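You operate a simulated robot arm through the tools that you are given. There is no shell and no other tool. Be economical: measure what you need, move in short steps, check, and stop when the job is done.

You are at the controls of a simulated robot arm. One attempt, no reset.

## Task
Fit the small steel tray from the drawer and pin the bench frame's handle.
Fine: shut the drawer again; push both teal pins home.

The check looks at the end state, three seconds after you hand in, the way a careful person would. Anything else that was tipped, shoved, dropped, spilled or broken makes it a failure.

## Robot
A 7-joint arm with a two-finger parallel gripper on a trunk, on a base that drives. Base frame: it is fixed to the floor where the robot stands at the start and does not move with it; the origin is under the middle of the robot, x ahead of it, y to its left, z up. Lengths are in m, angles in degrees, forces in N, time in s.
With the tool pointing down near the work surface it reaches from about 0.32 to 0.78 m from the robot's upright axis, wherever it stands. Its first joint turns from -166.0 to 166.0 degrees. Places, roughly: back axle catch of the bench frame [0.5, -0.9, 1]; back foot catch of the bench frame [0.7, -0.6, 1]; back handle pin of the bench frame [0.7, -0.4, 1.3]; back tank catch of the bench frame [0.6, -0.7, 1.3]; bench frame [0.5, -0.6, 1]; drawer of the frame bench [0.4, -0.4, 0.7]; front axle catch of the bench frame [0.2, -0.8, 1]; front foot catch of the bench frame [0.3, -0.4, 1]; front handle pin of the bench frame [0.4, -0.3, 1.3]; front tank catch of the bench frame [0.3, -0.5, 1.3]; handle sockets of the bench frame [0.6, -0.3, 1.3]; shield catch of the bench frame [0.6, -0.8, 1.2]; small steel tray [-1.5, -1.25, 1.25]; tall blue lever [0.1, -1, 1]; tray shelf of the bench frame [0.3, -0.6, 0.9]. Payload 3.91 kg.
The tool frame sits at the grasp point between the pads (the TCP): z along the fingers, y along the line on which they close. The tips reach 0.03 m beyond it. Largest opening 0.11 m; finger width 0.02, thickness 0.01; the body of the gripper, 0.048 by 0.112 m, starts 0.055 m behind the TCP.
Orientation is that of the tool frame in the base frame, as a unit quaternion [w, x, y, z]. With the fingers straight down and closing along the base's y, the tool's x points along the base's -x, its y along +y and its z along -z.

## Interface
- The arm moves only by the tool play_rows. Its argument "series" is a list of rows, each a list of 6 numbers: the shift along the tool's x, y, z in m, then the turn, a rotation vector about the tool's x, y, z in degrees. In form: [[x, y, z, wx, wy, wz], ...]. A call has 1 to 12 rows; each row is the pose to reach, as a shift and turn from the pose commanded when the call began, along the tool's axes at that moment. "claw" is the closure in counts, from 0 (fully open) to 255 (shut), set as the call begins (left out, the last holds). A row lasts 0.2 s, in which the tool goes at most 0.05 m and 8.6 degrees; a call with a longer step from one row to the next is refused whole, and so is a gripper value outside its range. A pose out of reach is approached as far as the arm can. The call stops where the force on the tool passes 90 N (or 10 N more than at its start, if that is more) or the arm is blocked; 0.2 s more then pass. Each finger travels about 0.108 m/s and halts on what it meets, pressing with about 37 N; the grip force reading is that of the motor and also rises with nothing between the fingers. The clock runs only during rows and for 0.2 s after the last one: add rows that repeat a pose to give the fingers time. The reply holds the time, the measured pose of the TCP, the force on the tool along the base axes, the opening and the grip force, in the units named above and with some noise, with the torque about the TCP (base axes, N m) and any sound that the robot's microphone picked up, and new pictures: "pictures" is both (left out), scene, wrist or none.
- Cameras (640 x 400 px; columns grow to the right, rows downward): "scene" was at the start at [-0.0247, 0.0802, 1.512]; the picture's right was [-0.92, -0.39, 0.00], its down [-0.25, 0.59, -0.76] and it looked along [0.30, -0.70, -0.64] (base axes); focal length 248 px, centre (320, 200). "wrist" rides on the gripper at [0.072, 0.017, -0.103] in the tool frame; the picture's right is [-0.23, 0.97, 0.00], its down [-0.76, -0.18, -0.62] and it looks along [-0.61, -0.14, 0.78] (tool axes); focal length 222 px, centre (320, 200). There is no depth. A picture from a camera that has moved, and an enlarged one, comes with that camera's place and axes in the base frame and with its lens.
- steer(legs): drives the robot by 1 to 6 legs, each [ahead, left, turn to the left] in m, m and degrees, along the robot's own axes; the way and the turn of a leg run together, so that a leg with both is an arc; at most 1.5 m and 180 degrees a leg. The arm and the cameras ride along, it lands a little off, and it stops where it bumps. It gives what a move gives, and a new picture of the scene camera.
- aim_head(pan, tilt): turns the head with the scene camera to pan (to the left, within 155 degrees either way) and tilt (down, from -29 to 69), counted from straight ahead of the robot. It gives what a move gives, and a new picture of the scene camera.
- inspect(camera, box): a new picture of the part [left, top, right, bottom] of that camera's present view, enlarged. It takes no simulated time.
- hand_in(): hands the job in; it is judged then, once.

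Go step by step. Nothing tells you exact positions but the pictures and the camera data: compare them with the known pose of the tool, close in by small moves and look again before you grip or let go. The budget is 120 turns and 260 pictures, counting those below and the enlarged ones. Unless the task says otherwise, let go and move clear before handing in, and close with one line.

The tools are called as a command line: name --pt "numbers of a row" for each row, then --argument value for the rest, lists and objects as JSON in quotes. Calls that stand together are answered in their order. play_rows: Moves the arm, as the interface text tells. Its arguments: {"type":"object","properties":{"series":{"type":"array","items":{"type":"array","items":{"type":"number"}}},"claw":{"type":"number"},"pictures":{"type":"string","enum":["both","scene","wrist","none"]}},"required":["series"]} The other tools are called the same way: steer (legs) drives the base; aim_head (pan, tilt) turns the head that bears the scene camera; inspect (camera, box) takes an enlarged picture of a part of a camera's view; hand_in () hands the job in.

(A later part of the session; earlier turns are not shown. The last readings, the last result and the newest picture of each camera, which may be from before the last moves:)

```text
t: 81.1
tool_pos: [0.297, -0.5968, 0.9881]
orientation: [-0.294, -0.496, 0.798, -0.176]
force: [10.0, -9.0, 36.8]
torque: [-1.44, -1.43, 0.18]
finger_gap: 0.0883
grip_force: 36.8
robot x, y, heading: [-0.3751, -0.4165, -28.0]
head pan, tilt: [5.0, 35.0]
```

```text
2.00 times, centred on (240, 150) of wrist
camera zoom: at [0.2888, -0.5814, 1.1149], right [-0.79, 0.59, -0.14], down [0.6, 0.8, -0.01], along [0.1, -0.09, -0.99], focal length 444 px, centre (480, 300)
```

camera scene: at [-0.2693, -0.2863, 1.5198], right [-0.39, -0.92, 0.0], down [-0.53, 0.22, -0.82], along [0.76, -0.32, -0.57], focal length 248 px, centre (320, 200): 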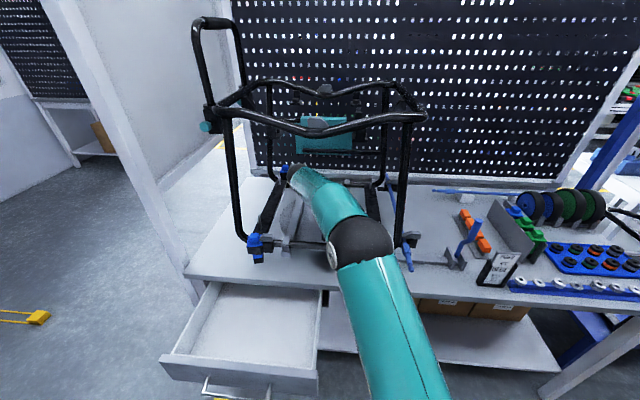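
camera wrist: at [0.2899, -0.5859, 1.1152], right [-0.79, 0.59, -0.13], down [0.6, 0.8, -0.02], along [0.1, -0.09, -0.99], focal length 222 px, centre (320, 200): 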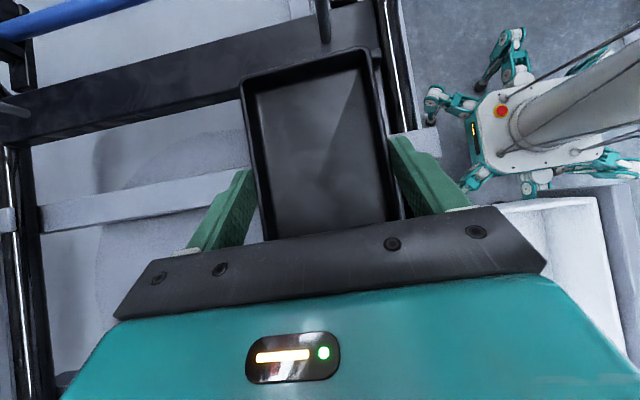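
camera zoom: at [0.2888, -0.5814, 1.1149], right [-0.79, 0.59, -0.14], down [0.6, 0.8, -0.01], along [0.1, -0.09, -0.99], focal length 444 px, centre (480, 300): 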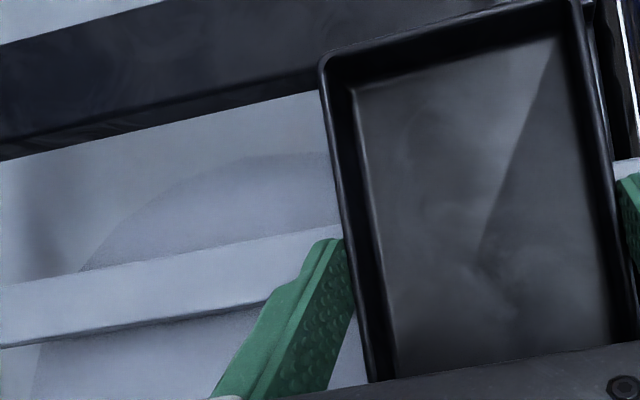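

From these views the tray lies within the pocket outline (about 5 mm inside each rim), so the contact should be the shelf floor. Easing the load, re-centring 3 mm, then opening slightly.

play_rows --pt "0.0042 -0.002 -0.0004 0 0 0" --pt "0.0042 -0.002 -0.0004 0 0 0" --pt "0.0042 -0.002 -0.0004 0 0 0" --pictures "none"

play_rows --pt "0 0 0 0 0 0" --pt "0 0 0 0 0 0" --pt "0 0 0 0 0 0" --claw 20 --pictures "wrist"

inspect --camera "wrist" --box '[200, 30, 440, 240]'

```text
t: 81.9
tool_pos: [0.2972, -0.6018, 0.9893]
orientation: [-0.296, -0.496, 0.798, -0.172]
force: [0.1, 9.9, 24.4]
torque: [0.18, -1.15, 0.59]
finger_gap: 0.0886
grip_force: 36.8
robot x, y, heading: [-0.3734, -0.421, -27.8]
head pan, tilt: [5.0, 35.0]
```

```text
t: 82.7
tool_pos: [0.2973, -0.6022, 0.9891]
orientation: [-0.296, -0.496, 0.798, -0.173]
force: [-0.6, 0.5, -0.5]
torque: [-0.02, 0.02, -0.02]
finger_gap: 0.1016
grip_force: 0.0
robot x, y, heading: [-0.3691, -0.4235, -27.9]
head pan, tilt: [5.0, 35.0]
camera wrist: at [0.2894, -0.5858, 1.1147], right [-0.79, 0.59, -0.13], down [0.6, 0.8, -0.02], along [0.09, -0.09, -0.99], focal length 222 px, centre (320, 200)
```

wrist: 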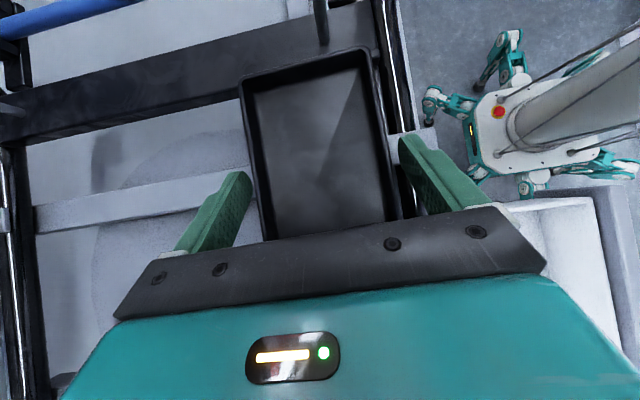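

```text
1.90 times, centred on (320, 135) of wrist
camera zoom: at [0.2894, -0.5858, 1.1147], right [-0.79, 0.59, -0.13], down [0.6, 0.8, -0.02], along [0.09, -0.09, -0.99], focal length 423 px, centre (320, 324)
```

zoom: 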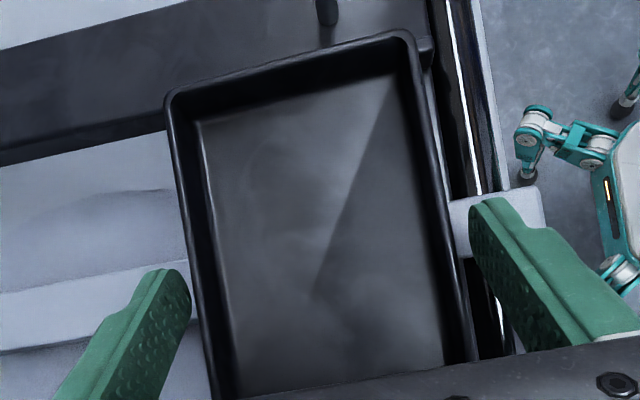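

Released; the tray stayed put. Raising straight up to see it against the shelf.

play_rows --pt "0.0193 0 -0.023 0 0 0" --pt "0.0386 0 -0.046 0 0 0" --pt "0.0386 0 -0.046 0 0 0" --claw 0 --pictures "wrist"

inspect --camera "wrist" --box '[220, 60, 420, 240]'

```text
t: 83.5
tool_pos: [0.298, -0.6017, 1.0486]
orientation: [-0.296, -0.495, 0.798, -0.173]
force: [-1.2, 0.5, 0.2]
torque: [0.04, -0.02, 0.0]
finger_gap: 0.1102
grip_force: 0.1
robot x, y, heading: [-0.3699, -0.417, -27.9]
head pan, tilt: [5.0, 35.0]
camera wrist: at [0.2896, -0.5854, 1.1754], right [-0.79, 0.59, -0.13], down [0.6, 0.8, -0.02], along [0.09, -0.09, -0.99], focal length 222 px, centre (320, 200)
```

wrist: 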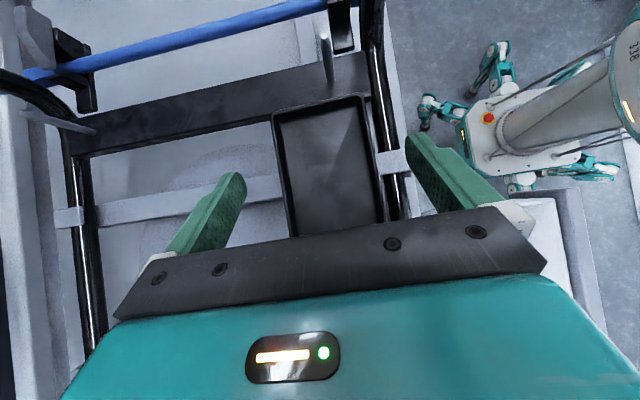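

```text
2.22 times, centred on (320, 150) of wrist
camera zoom: at [0.2896, -0.5854, 1.1754], right [-0.79, 0.59, -0.13], down [0.6, 0.8, -0.02], along [0.09, -0.09, -0.99], focal length 494 px, centre (320, 311)
```

zoom: 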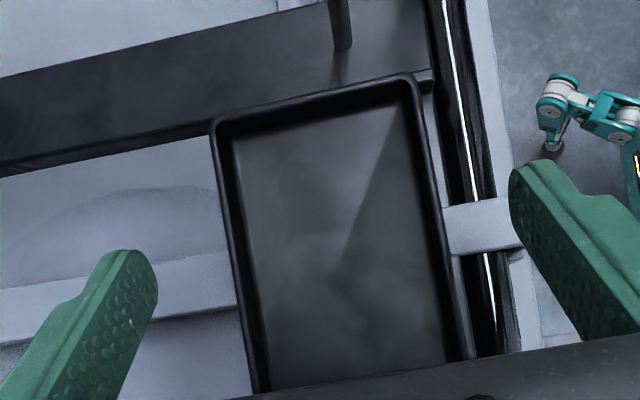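

Not conclusive from above. Withdrawing the arm out the front to view the tray from the head camera.

play_rows --pt "0 0.04 0 0 0 0" --pt "0 0.08 0 0 0 0" --pt "0 0.12 0 0 0 0" --pt "0 0.16 0 0 0 0" --pt "0 0.2 0 0 0 0" --pt "-0.034 0.22 -0.028 0 0 0" --pt "-0.069 0.22 -0.058 0 0 0" --pt "-0.1 0.22 -0.085 0 0 0" --pt "-0.135 0.22 -0.115 0 0 0" --pictures "none"

aim_head --pan 0 --tilt 42

inspect --camera "wrist" --box '[0, 0, 320, 200]'

```text
t: 85.5
tool_pos: [0.1807, -0.3447, 1.0538]
orientation: [-0.295, -0.496, 0.798, -0.172]
force: [-0.8, -0.9, 0.8]
torque: [0.03, -0.01, 0.04]
finger_gap: 0.1097
grip_force: 0.0
robot x, y, heading: [-0.3709, -0.4203, -27.6]
head pan, tilt: [5.0, 35.0]
```

```text
t: 86.2
tool_pos: [0.1814, -0.345, 1.0542]
orientation: [-0.297, -0.495, 0.798, -0.172]
force: [0.3, 0.4, -0.3]
torque: [0.01, -0.02, -0.01]
finger_gap: 0.1098
grip_force: 0.1
robot x, y, heading: [-0.3692, -0.4192, -27.7]
head pan, tilt: [0.0, 42.0]
camera scene: at [-0.2753, -0.2913, 1.5093], right [-0.47, -0.88, 0.0], down [-0.59, 0.31, -0.74], along [0.66, -0.35, -0.67], focal length 248 px, centre (320, 200)
```

scene: 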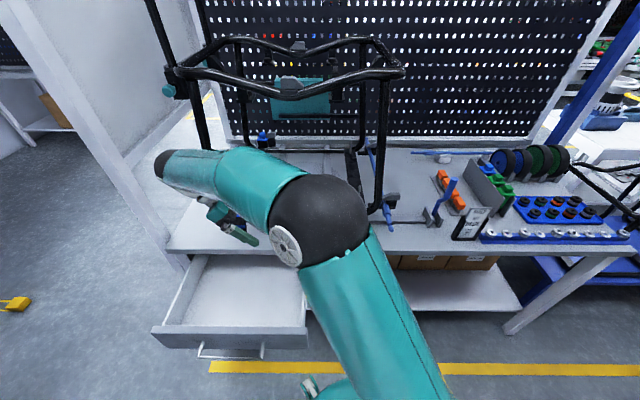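

```text
2.00 times, centred on (160, 100) of wrist
camera zoom: at [0.1741, -0.3279, 1.1806], right [-0.79, 0.59, -0.13], down [0.6, 0.8, -0.02], along [0.09, -0.09, -0.99], focal length 444 px, centre (640, 400)
```

zoom: 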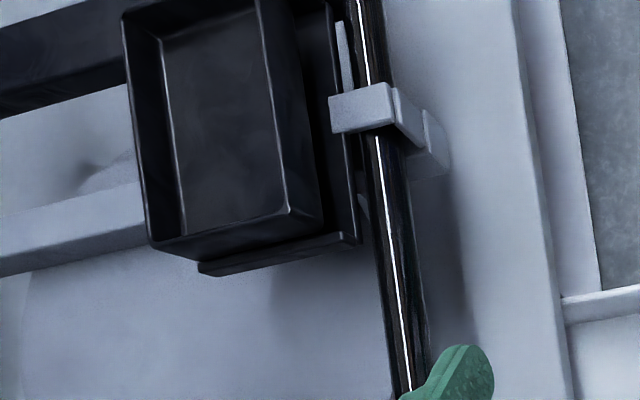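

Now I can see the tray is perched: it sits about 5–9 mm too far back, resting on the back rim. Zooming in for detail before regripping.

inspect --camera "wrist" --box '[50, 0, 210, 150]'

inspect --camera "wrist" --box '[60, 90, 190, 150]'

```text
2.67 times, centred on (130, 75) of wrist
camera zoom: at [0.1741, -0.3279, 1.1806], right [-0.79, 0.59, -0.13], down [0.6, 0.8, -0.02], along [0.09, -0.09, -0.99], focal length 592 px, centre (827, 533)
```

zoom: 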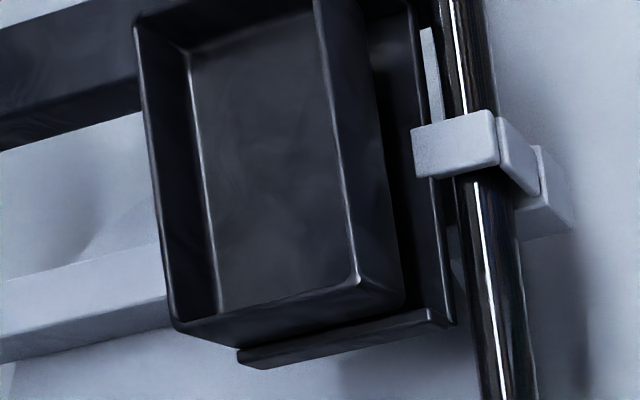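

```text
4.92 times, centred on (125, 120) of wrist
camera zoom: at [0.1741, -0.3279, 1.1806], right [-0.79, 0.59, -0.13], down [0.6, 0.8, -0.02], along [0.09, -0.09, -0.99], focal length 1094 px, centre (1280, 594)
```

zoom: 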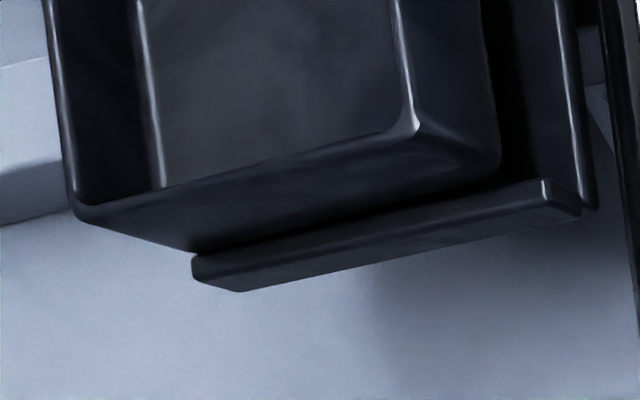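

The tray's back edge rests on the back rim, about 9 mm too far in. I'll nudge it toward me with closed fingertips from behind. First re-position the base forward 7 cm.

steer --legs '[[0.06, 0, 0]]'

play_rows --pt "0.034 0 0.028 0 0 0" --pt "0.068 0 0.056 0 0 0" --pt "0.102 0 0.085 0 0 0" --pt "0.136 0 0.114 0 0 0" --pt "0.136 0 0.114 0 0 0" --claw 255

```text
t: 87.7
tool_pos: [0.235, -0.3729, 1.053]
orientation: [-0.297, -0.495, 0.798, -0.172]
force: [-0.1, -1.0, -0.6]
torque: [0.02, 0.05, -0.01]
finger_gap: 0.1101
grip_force: 0.0
robot x, y, heading: [-0.3156, -0.4494, -28.1]
head pan, tilt: [0.0, 42.0]
camera scene: at [-0.2185, -0.3215, 1.5092], right [-0.47, -0.88, 0.0], down [-0.59, 0.31, -0.74], along [0.66, -0.35, -0.67], focal length 248 px, centre (320, 200)
```

scene: 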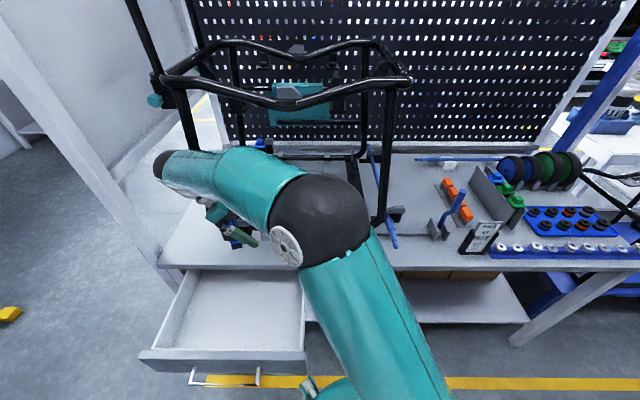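

```text
t: 88.8
tool_pos: [0.1543, -0.5329, 1.0533]
orientation: [-0.297, -0.495, 0.798, -0.173]
force: [0.0, -0.7, -0.1]
torque: [0.01, 0.0, 0.0]
finger_gap: 0.0002
grip_force: 36.7
robot x, y, heading: [-0.3173, -0.4515, -27.6]
head pan, tilt: [0.0, 42.0]
camera scene: at [-0.2204, -0.321, 1.5093], right [-0.47, -0.88, 0.0], down [-0.59, 0.31, -0.74], along [0.66, -0.35, -0.67], focal length 248 px, centre (320, 200)
camera wrist: at [0.146, -0.5149, 1.1804], right [-0.79, 0.59, -0.13], down [0.6, 0.8, -0.02], along [0.09, -0.09, -0.99], focal length 222 px, centre (320, 200)
```

scene: 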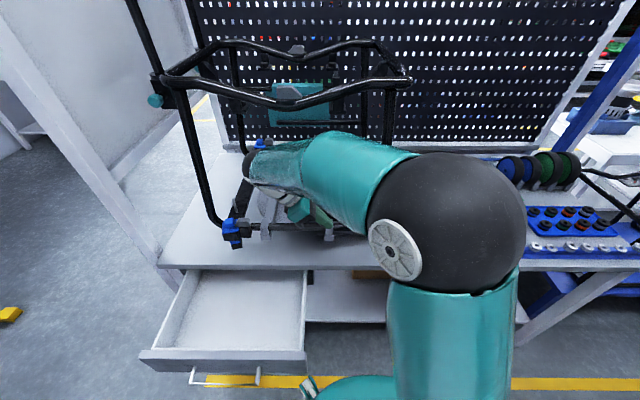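
wrist: 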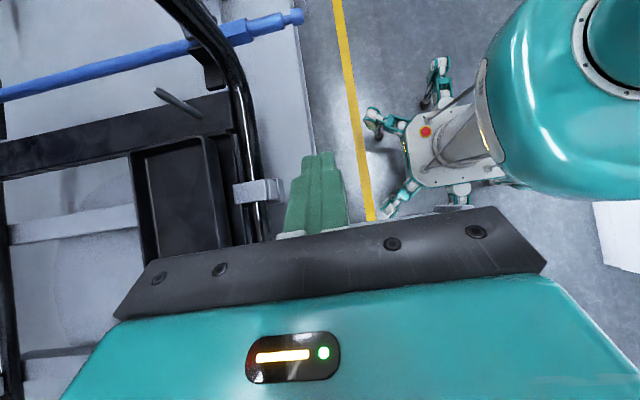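

Zooming on the tray in the shelf from this angle.

inspect --camera "wrist" --box '[110, 110, 290, 270]'

```text
2.50 times, centred on (200, 190) of wrist
camera zoom: at [0.146, -0.5149, 1.1804], right [-0.79, 0.59, -0.13], down [0.6, 0.8, -0.02], along [0.09, -0.09, -0.99], focal length 555 px, centre (620, 225)
```

zoom: 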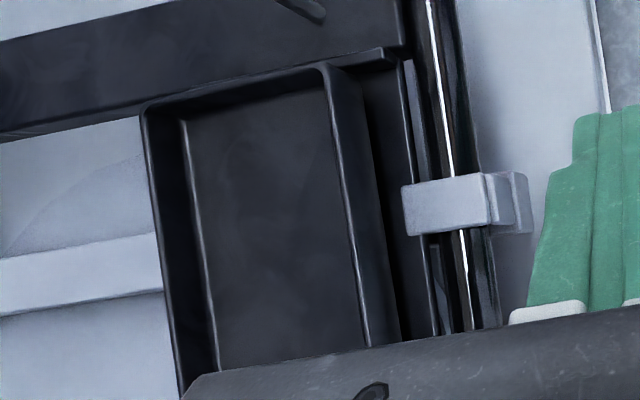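

Clear: there's a ~12 mm gap at the front, so the tray must come forward ~8 mm. Moving the closed fingers over and behind it.

play_rows --pt "0 -0.04 0 0 0 0" --pt "0 -0.08 0 0 0 0" --pt "0 -0.12 0 0 0 0" --pt "0 -0.16 0 0 0 0" --pt "0 -0.2 0 0 0 0" --pt "0 -0.24 0 0 0 0" --pt "0 -0.24 0 0 0 0"

inspect --camera "wrist" --box '[220, 60, 480, 230]'

```text
t: 90.5
tool_pos: [0.3699, -0.6407, 1.0493]
orientation: [-0.297, -0.495, 0.798, -0.172]
force: [1.5, -0.4, -0.7]
torque: [0.0, 0.03, -0.04]
finger_gap: 0.0
grip_force: 37.2
robot x, y, heading: [-0.3171, -0.4484, -27.9]
head pan, tilt: [0.0, 42.0]
camera scene: at [-0.2187, -0.3212, 1.5092], right [-0.47, -0.88, 0.0], down [-0.59, 0.31, -0.74], along [0.66, -0.35, -0.67], focal length 248 px, centre (320, 200)
camera wrist: at [0.3623, -0.6227, 1.1747], right [-0.79, 0.59, -0.13], down [0.6, 0.8, -0.02], along [0.09, -0.09, -0.99], focal length 222 px, centre (320, 200)
```

scene: 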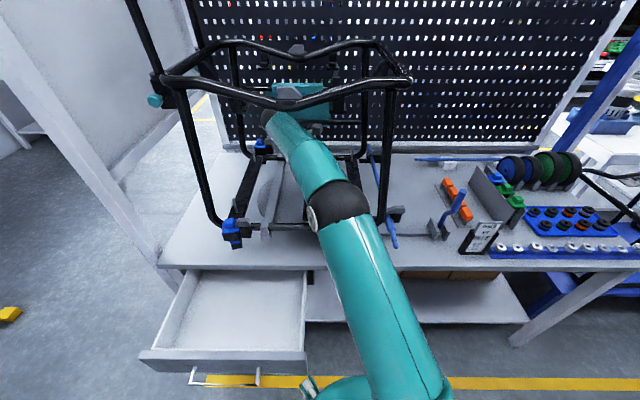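
wrist: 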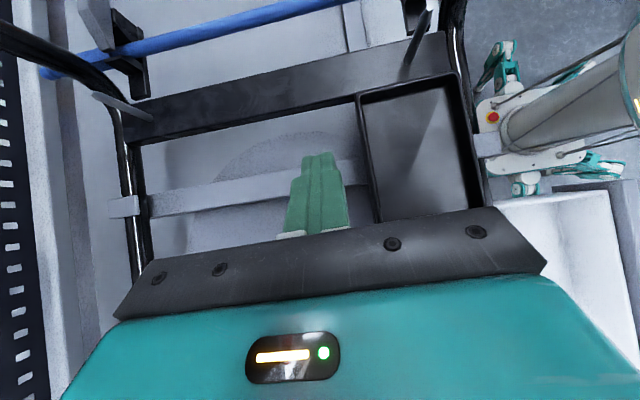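

```text
2.35 times, centred on (350, 145) of wrist
camera zoom: at [0.3623, -0.6227, 1.1747], right [-0.79, 0.59, -0.13], down [0.6, 0.8, -0.02], along [0.09, -0.09, -0.99], focal length 523 px, centre (249, 329)
```

zoom: 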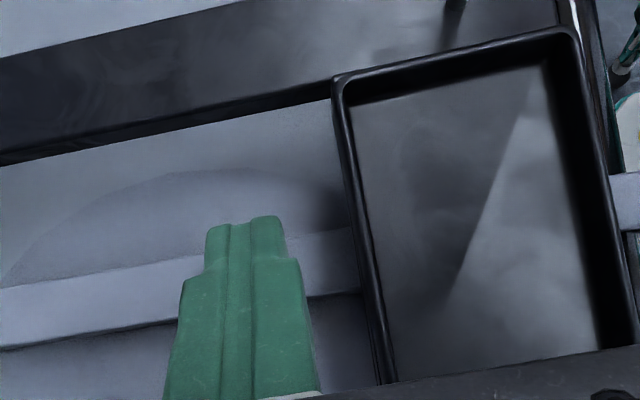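

Descending behind the tray, then creeping toward it.

play_rows --pt "-0.0135 0 0.0161 0 0 0" --pt "-0.027 0 0.0322 0 0 0" --pt "-0.0405 0 0.0483 0 0 0" --pt "-0.0405 0.01 0.0483 0 0 0" --pt "-0.0405 0.02 0.0483 0 0 0" --pt "-0.0405 0.02 0.0483 0 0 0" --pictures "wrist"

inspect --camera "wrist" --box '[240, 40, 440, 230]'

```text
t: 91.8
tool_pos: [0.3494, -0.6296, 0.9868]
orientation: [-0.296, -0.495, 0.799, -0.172]
force: [0.2, 0.6, -0.1]
torque: [0.0, 0.0, 0.0]
finger_gap: 0.0001
grip_force: 36.9
robot x, y, heading: [-0.3167, -0.4505, -28.1]
head pan, tilt: [0.0, 42.0]
camera wrist: at [0.3413, -0.6131, 1.1137], right [-0.79, 0.59, -0.13], down [0.6, 0.8, -0.02], along [0.09, -0.09, -0.99], focal length 222 px, centre (320, 200)
```

wrist: 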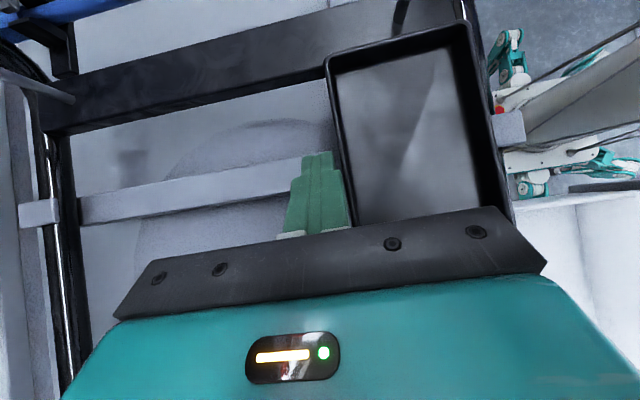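

```text
2.11 times, centred on (340, 135) of wrist
camera zoom: at [0.3413, -0.6131, 1.1137], right [-0.79, 0.59, -0.13], down [0.6, 0.8, -0.02], along [0.09, -0.09, -0.99], focal length 468 px, centre (278, 337)
```

zoom: 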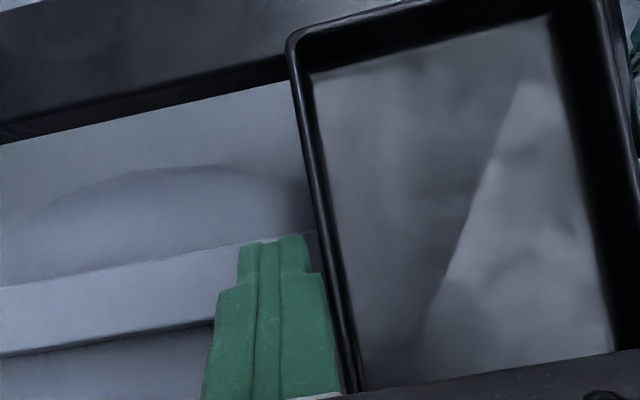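

Nearly touching. Pushing forward 1 cm in small steps.

play_rows --pt "0 0.003 0 0 0 0" --pt "0 0.006 0 0 0 0" --pt "0 0.009 0 0 0 0" --pt "0 0.011 0 0 0 0" --pt "0 0.011 0 0 0 0" --pictures "none"

inspect --camera "wrist" --box '[280, 20, 520, 230]'

```text
t: 93.0
tool_pos: [0.3394, -0.6254, 0.9875]
orientation: [-0.297, -0.495, 0.798, -0.172]
force: [0.2, -0.7, 0.6]
torque: [0.01, 0.07, 0.0]
finger_gap: 0.0
grip_force: 36.9
robot x, y, heading: [-0.3155, -0.4495, -27.9]
head pan, tilt: [0.0, 42.0]
```

```text
1.90 times, centred on (400, 125) of wrist
camera zoom: at [0.3319, -0.6077, 1.114], right [-0.79, 0.59, -0.13], down [0.6, 0.8, -0.02], along [0.09, -0.09, -0.99], focal length 423 px, centre (168, 343)
```

zoom: 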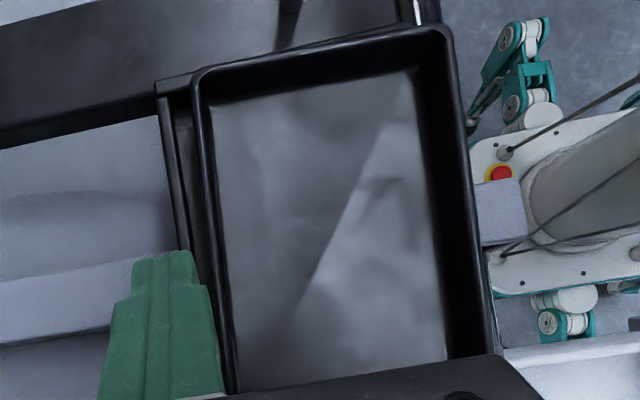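

The back rim is now visible behind the tray, so it has slid in. Raising and withdrawing to check it from the front.

play_rows --pt "0 -0.01 0 0 0 0" --pt "0.0225 -0.01 -0.0268 0 0 0" --pt "0.043 -0.01 -0.051 0 0 0" --pt "0.043 0.03 -0.051 0 0 0" --pt "0.043 0.07 -0.051 0 0 0" --pt "0.043 0.11 -0.051 0 0 0" --pt "0.043 0.15 -0.051 0 0 0" --pt "0.043 0.19 -0.051 0 0 0" --pt "0.043 0.22 -0.051 0 0 0" --pictures "none"

inspect --camera "wrist" --box '[100, 100, 300, 270]'

play_rows --pt "-0.034 0 -0.028 0 0 0" --pt "-0.068 0 -0.056 0 0 0" --pt "-0.102 0 -0.085 0 0 0" --pt "-0.136 0 -0.114 0 0 0" --pt "-0.17 0 -0.142 0 0 0" --pt "-0.2 0 -0.168 0 0 0" --pt "-0.2 0 -0.168 0 0 0" --pictures "both"

inspect --camera "wrist" --box '[0, 0, 240, 150]'

```text
t: 95.0
tool_pos: [0.1453, -0.5269, 1.0585]
orientation: [-0.298, -0.494, 0.798, -0.172]
force: [0.3, 0.6, 0.5]
torque: [-0.03, -0.05, -0.02]
finger_gap: 0.0
grip_force: 36.9
robot x, y, heading: [-0.3159, -0.4514, -27.9]
head pan, tilt: [0.0, 42.0]
```

```text
2.35 times, centred on (200, 185) of wrist
camera zoom: at [0.1365, -0.509, 1.1842], right [-0.79, 0.6, -0.13], down [0.6, 0.8, -0.02], along [0.09, -0.09, -0.99], focal length 523 px, centre (602, 235)
```

zoom: 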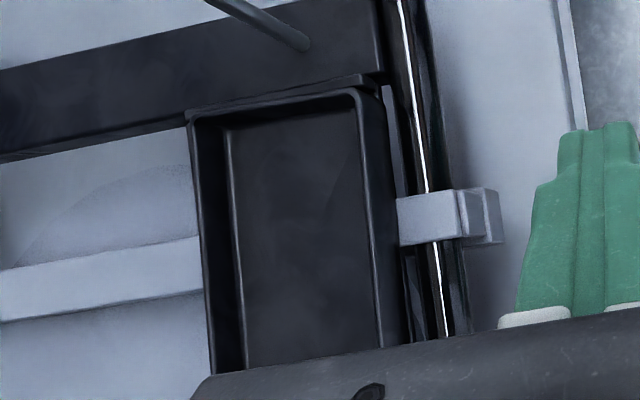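

```text
t: 96.7
tool_pos: [0.2627, -0.291, 1.0578]
orientation: [-0.296, -0.495, 0.798, -0.172]
force: [0.5, -0.2, 0.4]
torque: [-0.03, 0.01, 0.03]
finger_gap: 0.0001
grip_force: 36.8
robot x, y, heading: [-0.3176, -0.4501, -27.9]
head pan, tilt: [0.0, 42.0]
camera scene: at [-0.2196, -0.3203, 1.5092], right [-0.47, -0.88, 0.0], down [-0.59, 0.31, -0.74], along [0.66, -0.35, -0.67], focal length 248 px, centre (320, 200)
camera wrist: at [0.2537, -0.274, 1.1841], right [-0.79, 0.59, -0.13], down [0.6, 0.8, -0.02], along [0.09, -0.09, -0.99], focal length 222 px, centre (320, 200)
```

scene: 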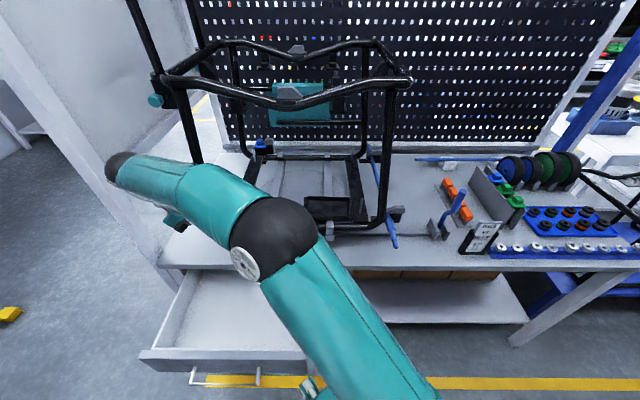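
wrist: 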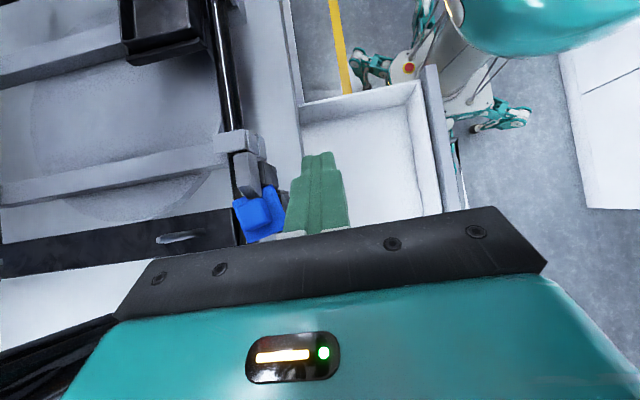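

```text
2.67 times, centred on (120, 75) of wrist
camera zoom: at [0.2537, -0.274, 1.1841], right [-0.79, 0.59, -0.13], down [0.6, 0.8, -0.02], along [0.09, -0.09, -0.99], focal length 592 px, centre (853, 533)
```

zoom: 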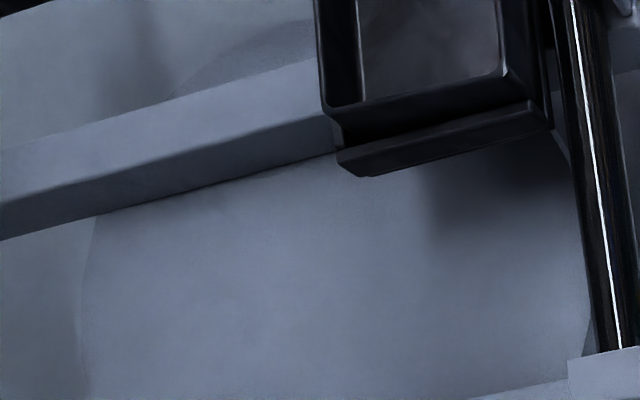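

The head camera now sees the shelf. Zooming in on the tray there.

inspect --camera "scene" --box '[290, 180, 370, 235]'

```text
7.27 times, centred on (330, 208) of scene
camera zoom: at [-0.2196, -0.3203, 1.5092], right [-0.47, -0.88, 0.0], down [-0.59, 0.31, -0.74], along [0.66, -0.35, -0.67], focal length 1805 px, centre (247, 146)
```

zoom: 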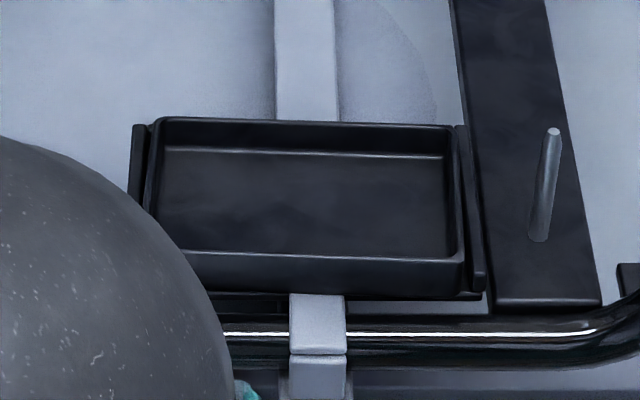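

The tray is seated between the rims. Next: close the drawer. I'll bring the tool upright while pulling back, then tilt it forward to push the drawer front.

play_rows --pt "0 0.03 0 0 -6 0" --pt "0 0.06 0 0 -12 0" --pt "0 0.1 0 0 -18 0" --pt "0 0.14 0 0 -24 0" --pt "0 0.18 0 0 -30 0" --pt "0 0.22 0 0 -36 0" --pt "0 0.26 0 0 -40 0" --pictures "none"

play_rows --pt "0 0 0 8 0 0" --pt "0 0 0 16 0 0" --pt "0 0 0 24 0 0" --pt "0 0 0 32 0 0" --pt "0 0 0 40 0 0" --pt "0 0 0 48 0 0" --pt "0 0 0 56 0 0" --pt "0 0 0 62 0 0" --pt "0 0 0 65 0 0" --pictures "scene"

```text
t: 98.2
tool_pos: [0.0307, -0.1769, 1.0639]
orientation: [-0.005, -0.524, 0.851, 0.007]
force: [0.7, -1.0, -0.9]
torque: [-0.03, 0.03, 0.02]
finger_gap: 0.0
grip_force: 37.0
robot x, y, heading: [-0.3174, -0.4516, -27.7]
head pan, tilt: [0.0, 42.0]
```

```text
t: 100.2
tool_pos: [0.0305, -0.1754, 1.0644]
orientation: [0.279, -0.446, 0.722, -0.451]
force: [0.1, -0.5, 1.0]
torque: [-0.02, -0.01, 0.02]
finger_gap: 0.0
grip_force: 37.5
robot x, y, heading: [-0.3168, -0.4479, -27.7]
head pan, tilt: [0.0, 42.0]
camera scene: at [-0.2202, -0.3209, 1.5093], right [-0.47, -0.88, 0.0], down [-0.59, 0.31, -0.74], along [0.66, -0.35, -0.67], focal length 248 px, centre (320, 200)
```

scene: 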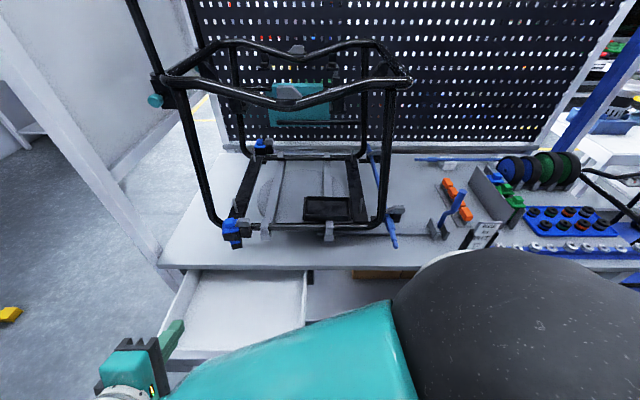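

Tray visible in its shelf. Lowering the closed fingers in front of the drawer plate, above the bar.

play_rows --pt "0 0.02 -0.04 0 0 0" --pt "0 0.065 -0.02 0 0 0" --pt "0 0.11 0 0 0 0" --pt "0 0.155 0.02 0 0 0" --pt "0 0.2 0.04 0 0 0" --pt "0 0.245 0.06 0 0 0" --pt "0 0.285 0.08 0 0 0" --pt "0 0.312 0.0934 0 0 0" --pt "0 0.312 0.0934 0 0 0"

inspect --camera "scene" --box '[290, 180, 370, 235]'

```text
t: 102.2
tool_pos: [-0.0185, -0.1522, 0.7411]
orientation: [0.278, -0.446, 0.722, -0.451]
force: [0.4, 0.2, -0.1]
torque: [-0.01, -0.03, 0.03]
finger_gap: 0.0
grip_force: 36.8
robot x, y, heading: [-0.3175, -0.4534, -27.9]
head pan, tilt: [0.0, 42.0]
camera scene: at [-0.22, -0.3206, 1.5092], right [-0.47, -0.88, 0.0], down [-0.59, 0.31, -0.74], along [0.66, -0.35, -0.67], focal length 248 px, centre (320, 200)
camera wrist: at [-0.1392, -0.1715, 0.7713], right [-0.28, 0.39, -0.88], down [-0.09, 0.9, 0.43], along [0.96, 0.2, -0.22], focal length 222 px, centre (320, 200)
```

scene: 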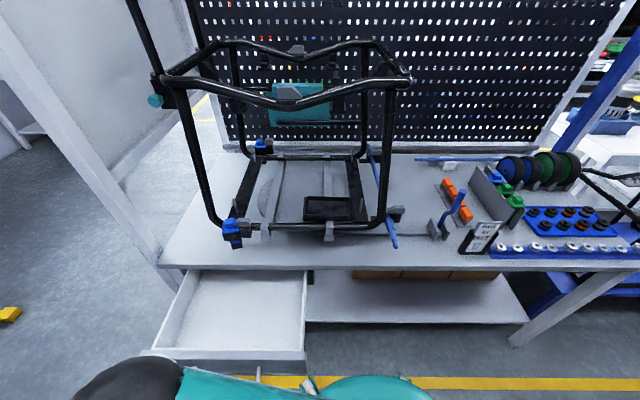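
wrist: 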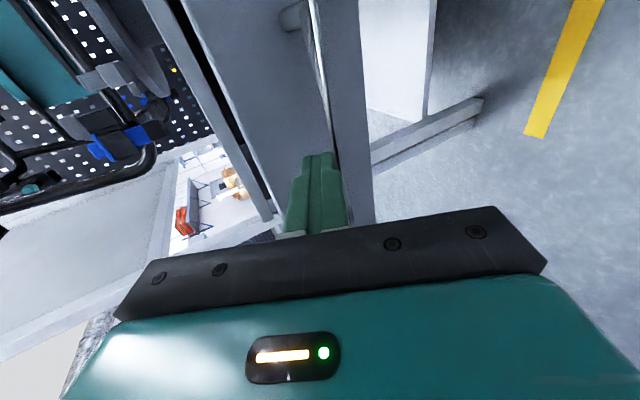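

```text
7.27 times, centred on (330, 208) of scene
camera zoom: at [-0.22, -0.3206, 1.5092], right [-0.47, -0.88, 0.0], down [-0.59, 0.31, -0.74], along [0.66, -0.35, -0.67], focal length 1805 px, centre (247, 146)
```

zoom: 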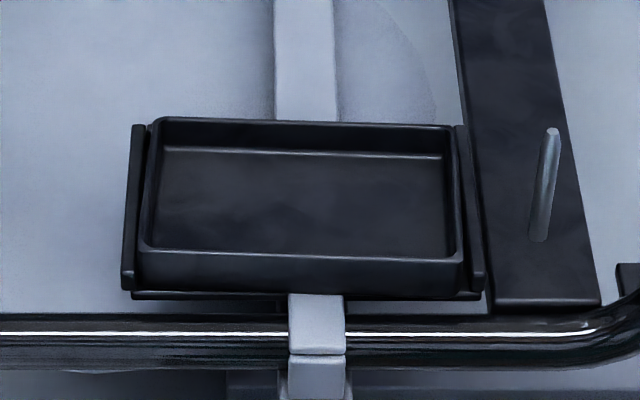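

Tray confirmed seated. Fingers are above the bar; pushing the drawer closed along +u.

play_rows --pt "0 -0.0131 0.027 0 0 0" --pt "0 -0.0262 0.054 0 0 0" --pt "0 -0.0392 0.081 0 0 0" --pt "0 -0.0523 0.108 0 0 0" --pt "0 -0.0654 0.135 0 0 0" --pt "0 -0.0785 0.162 0 0 0" --pt "0 -0.0916 0.189 0 0 0" --pt "0 -0.1046 0.216 0 0 0" --pt "0 -0.1177 0.243 0 0 0" --pt "0 -0.1308 0.27 0 0 0" --pt "0 -0.1395 0.288 0 0 0" --pt "0 -0.145 0.299 0 0 0"

```text
t: 104.8
tool_pos: [0.279, -0.3002, 0.7415]
orientation: [0.277, -0.445, 0.722, -0.452]
force: [0.0, -0.6, 0.1]
torque: [-0.03, -0.03, -0.01]
finger_gap: 0.0
grip_force: 36.8
robot x, y, heading: [-0.3146, -0.4522, -28.1]
head pan, tilt: [0.0, 42.0]
camera scene: at [-0.2201, -0.3207, 1.5092], right [-0.47, -0.88, 0.0], down [-0.59, 0.31, -0.74], along [0.66, -0.35, -0.67], focal length 248 px, centre (320, 200)
camera wrist: at [0.1575, -0.3209, 0.7716], right [-0.28, 0.39, -0.88], down [-0.09, 0.9, 0.43], along [0.96, 0.2, -0.22], focal length 222 px, centre (320, 200)
```

scene: 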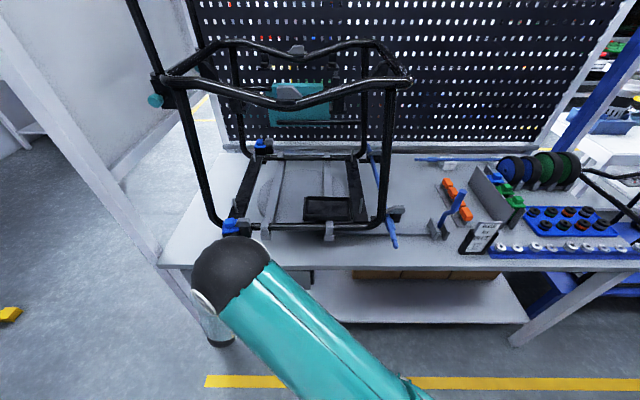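
wrist: 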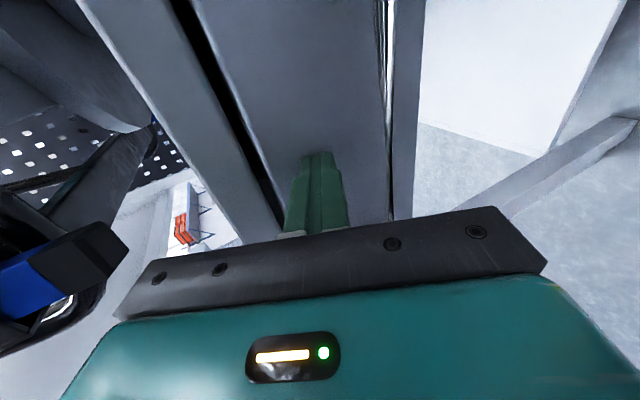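

No resistance yet; continuing gently until the drawer seats.

play_rows --pt "0 -0.0022 0.0045 0 0 0" --pt "0 -0.0044 0.009 0 0 0" --pt "0 -0.0065 0.0135 0 0 0" --pt "0 -0.0087 0.018 0 0 0" --pt "0 -0.0109 0.0225 0 0 0" --pt "0 -0.0131 0.027 0 0 0" --pictures "wrist"

```text
t: 105.6
tool_pos: [0.2825, -0.3019, 0.7403]
orientation: [0.276, -0.446, 0.723, -0.45]
force: [-49.2, 0.4, 37.2]
torque: [-0.76, -0.63, -1.05]
finger_gap: 0.0
grip_force: 37.1
robot x, y, heading: [-0.3147, -0.4538, -28.1]
head pan, tilt: [0.0, 42.0]
stopped in row 3: the force on the tool passed its limit at 102 N (the readings are from after the stop); the commanded pose is now the measured one
camera wrist: at [0.1605, -0.3223, 0.7716], right [-0.29, 0.39, -0.87], down [-0.09, 0.9, 0.43], along [0.95, 0.2, -0.22], focal length 222 px, centre (320, 200)
```

wrist: 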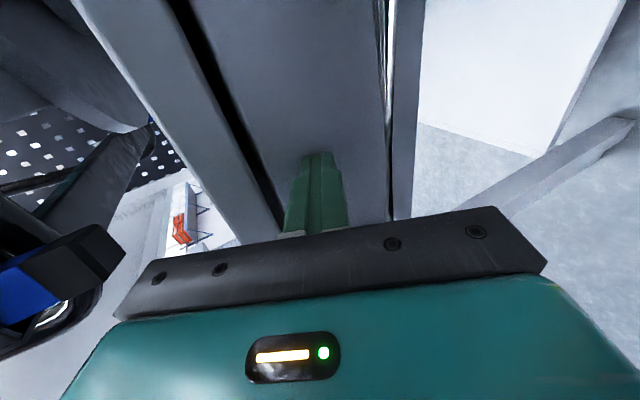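

Drawer is shut. Backing off, then moving the base left for the pins.

play_rows --pt "0 0.0131 -0.027 0 0 0" --pt "0 0.03 -0.063 0 0 0" --pt "0 0.045 -0.099 0 0 0" --pt "0 0.055 -0.135 0 0 0" --pt "0 0.02 -0.155 0 0 0" --pt "0 -0.02 -0.175 0 0 0" --pt "0 -0.06 -0.195 0 0 0" --pt "0 -0.1 -0.215 0 0 0" --pt "0 -0.14 -0.235 0 0 0" --pictures "none"

steer --legs '[[-0.1, 0, 0], [0, 0.42, 0]]'

aim_head --pan 10 --tilt 25

```text
t: 107.6
tool_pos: [0.153, -0.2365, 0.968]
orientation: [0.276, -0.449, 0.722, -0.448]
force: [-0.3, -0.1, 0.7]
torque: [-0.02, -0.01, 0.01]
finger_gap: 0.0
grip_force: 37.0
robot x, y, heading: [-0.3175, -0.4464, -28.1]
head pan, tilt: [0.0, 42.0]
```

```text
t: 115.0
tool_pos: [0.2611, 0.1817, 0.9681]
orientation: [0.276, -0.448, 0.722, -0.449]
force: [0.9, 0.7, -0.4]
torque: [-0.02, 0.03, 0.0]
finger_gap: 0.0
grip_force: 36.6
robot x, y, heading: [-0.2115, -0.0294, -27.9]
head pan, tilt: [0.0, 42.0]
camera scene: at [-0.1124, 0.0989, 1.5092], right [-0.47, -0.88, 0.0], down [-0.59, 0.31, -0.74], along [0.66, -0.35, -0.67], focal length 248 px, centre (320, 200)
```

scene: 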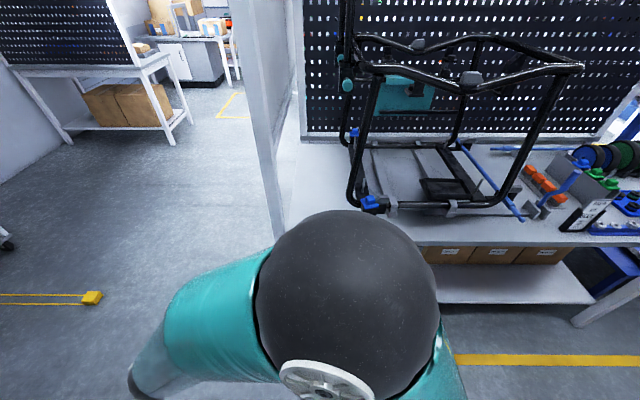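

```text
t: 115.8
tool_pos: [0.2611, 0.1811, 0.9679]
orientation: [0.275, -0.449, 0.723, -0.448]
force: [-0.2, 0.3, 0.7]
torque: [-0.04, 0.04, -0.01]
finger_gap: 0.0001
grip_force: 36.6
robot x, y, heading: [-0.2072, -0.0322, -27.9]
head pan, tilt: [10.0, 25.0]
camera scene: at [-0.0987, 0.1095, 1.5354], right [-0.31, -0.95, 0.0], down [-0.4, 0.13, -0.91], along [0.86, -0.28, -0.42], focal length 248 px, centre (320, 200)
```

scene: 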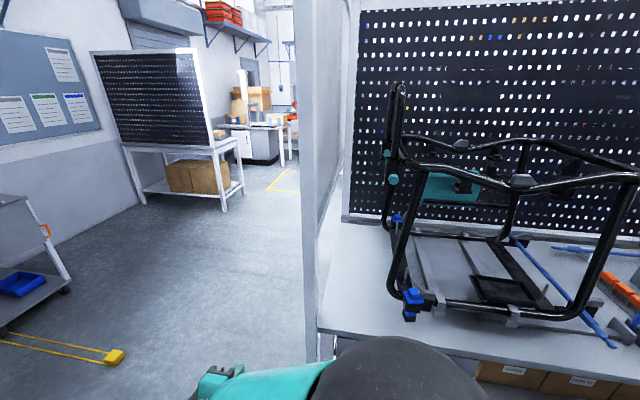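

Clear view of the handle and both pins. I'll roll the tool 180° (camera to the left side), and level it to point horizontally, moving in front of the handle.

play_rows --pt "0.02 0 0 0 0 8.5" --pt "0.04 0 0 0 0 17" --pt "0.06 0 0 0 0 25.5" --pt "0.08 0 0 0 0 34" --pt "0.1 0 0 0 0 42.5" --pt "0.12 0 0 0 0 51" --pt "0.14 0 0 0 0 59.5" --pt "0.15 0 0 0 0 68" --pt "0.16 0 0 0 0 76.5" --pt "0.17 0 0 0 0 85" --pt "0.17 0 0 0 0 90" --pictures "none"

play_rows --pt "0 0 0 0 0 8.5" --pt "0 0 0 0 0 17" --pt "0 0 0 0 0 25.5" --pt "0 0 0 0 0 34" --pt "0 0 0 0 0 42.5" --pt "0 0 0 0 0 51" --pt "0 0 0 0 0 59.5" --pt "0 0 0 0 0 68" --pt "0 0 0 0 0 76.5" --pt "0 0 0 0 0 85" --pt "0 0 0 0 0 90" --pictures "none"

play_rows --pt "0 0.03 -0.01 -5 0 0" --pt "0 0.06 -0.02 -10 0 0" --pt "0 0.1 -0.03 -15 0 0" --pt "0 0.14 -0.05 -20 0 0" --pt "0 0.18 -0.07 -25 0 0" --pt "0 0.22 -0.09 -25 0 0" --pt "0 0.26 -0.11 -25 0 0"

```text
t: 118.2
tool_pos: [0.2145, 0.0509, 0.9755]
orientation: [0.512, 0.195, 0.828, -0.121]
force: [0.1, -0.6, -0.8]
torque: [0.03, 0.0, 0.0]
finger_gap: 0.0
grip_force: 37.2
out of reach, approached as far as the arm can: row 7, 8, 9, 10, 11
robot x, y, heading: [-0.2047, -0.0297, -27.8]
head pan, tilt: [10.0, 25.0]
```

```text
t: 119.8
tool_pos: [0.2064, 0.0622, 1.0512]
orientation: [0.387, 0.511, 0.728, 0.242]
force: [0.1, 0.0, -0.8]
torque: [-0.02, 0.0, -0.02]
finger_gap: 0.0001
grip_force: 37.0
out of reach, approached as far as the arm can: row 4, 5, 6
robot x, y, heading: [-0.2108, -0.0304, -27.8]
head pan, tilt: [10.0, 25.0]
stopped in row 7: the arm was blocked; the commanded pose is now the measured one
```

```text
t: 121.3
tool_pos: [0.2392, 0.0681, 1.1643]
orientation: [0.446, 0.491, 0.673, 0.326]
force: [0.3, 0.2, -1.3]
torque: [0.0, 0.01, -0.03]
finger_gap: 0.0
grip_force: 36.5
robot x, y, heading: [-0.2078, -0.0316, -28.0]
head pan, tilt: [10.0, 25.0]
stopped in row 7: the arm was blocked; the commanded pose is now the measured one
camera scene: at [-0.0983, 0.1096, 1.5355], right [-0.31, -0.95, 0.0], down [-0.4, 0.13, -0.91], along [0.86, -0.28, -0.42], focal length 248 px, centre (320, 200)
camera wrist: at [0.1407, 0.1432, 1.1986], right [0.39, 0.08, 0.92], down [-0.55, -0.78, 0.3], along [0.74, -0.62, -0.26], focal length 222 px, centre (320, 200)
```

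scene: 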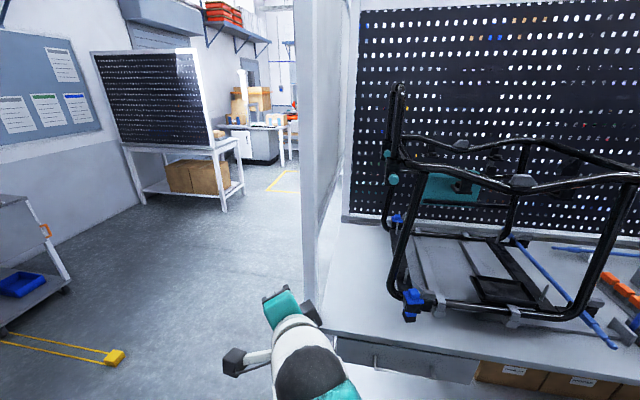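
wrist: 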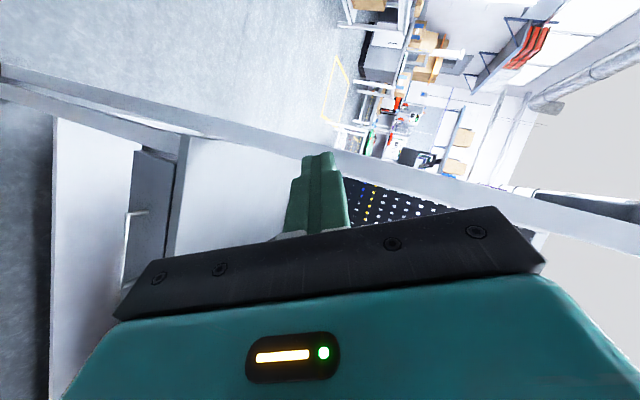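

The arm got cramped near its body. Moving the tool right and forward into free space while turning it to face the bench.

play_rows --pt "-0.04 -0.003 0.0035 1.1 -3.5 1.55" --pt "-0.08 -0.006 0.007 2.2 -7 3.1" --pt "-0.12 -0.009 0.0105 3.4 -10.5 4.65" --pt "-0.16 -0.012 0.014 4.5 -14 6.2" --pt "-0.2 -0.016 0.0175 5.6 -17.5 7.76" --pt "-0.24 -0.019 0.021 6.7 -21 9.3" --pt "-0.281 -0.022 0.0245 7.84 -24.56 10.86" --pt "-0.281 -0.022 0.0245 7.84 -24.56 10.86"

```text
t: 123.1
tool_pos: [0.2915, -0.1922, 1.2159]
orientation: [0.509, 0.632, 0.542, 0.217]
force: [-0.1, -0.1, -0.9]
torque: [-0.03, -0.02, 0.0]
finger_gap: 0.0
grip_force: 37.2
robot x, y, heading: [-0.2098, -0.033, -27.7]
head pan, tilt: [10.0, 25.0]
camera scene: at [-0.0942, 0.1393, 1.5354], right [0.01, -1.0, 0.0], down [-0.42, 0.0, -0.91], along [0.91, 0.01, -0.42], focal length 248 px, centre (320, 200)
camera wrist: at [0.2377, -0.0815, 1.2509], right [0.38, -0.1, 0.92], down [-0.84, -0.46, 0.3], along [0.39, -0.88, -0.26], focal length 222 px, centre (320, 200)
```

scene: 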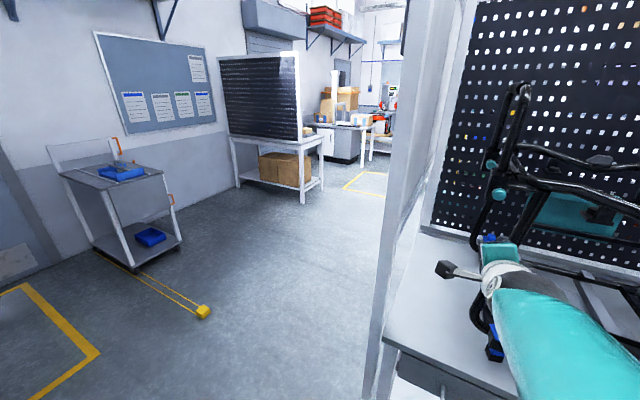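
wrist: 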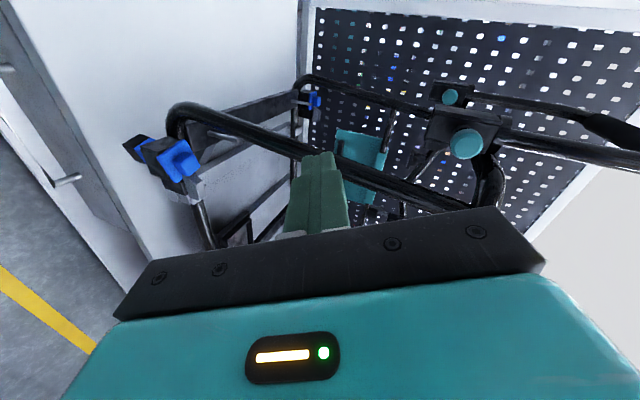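

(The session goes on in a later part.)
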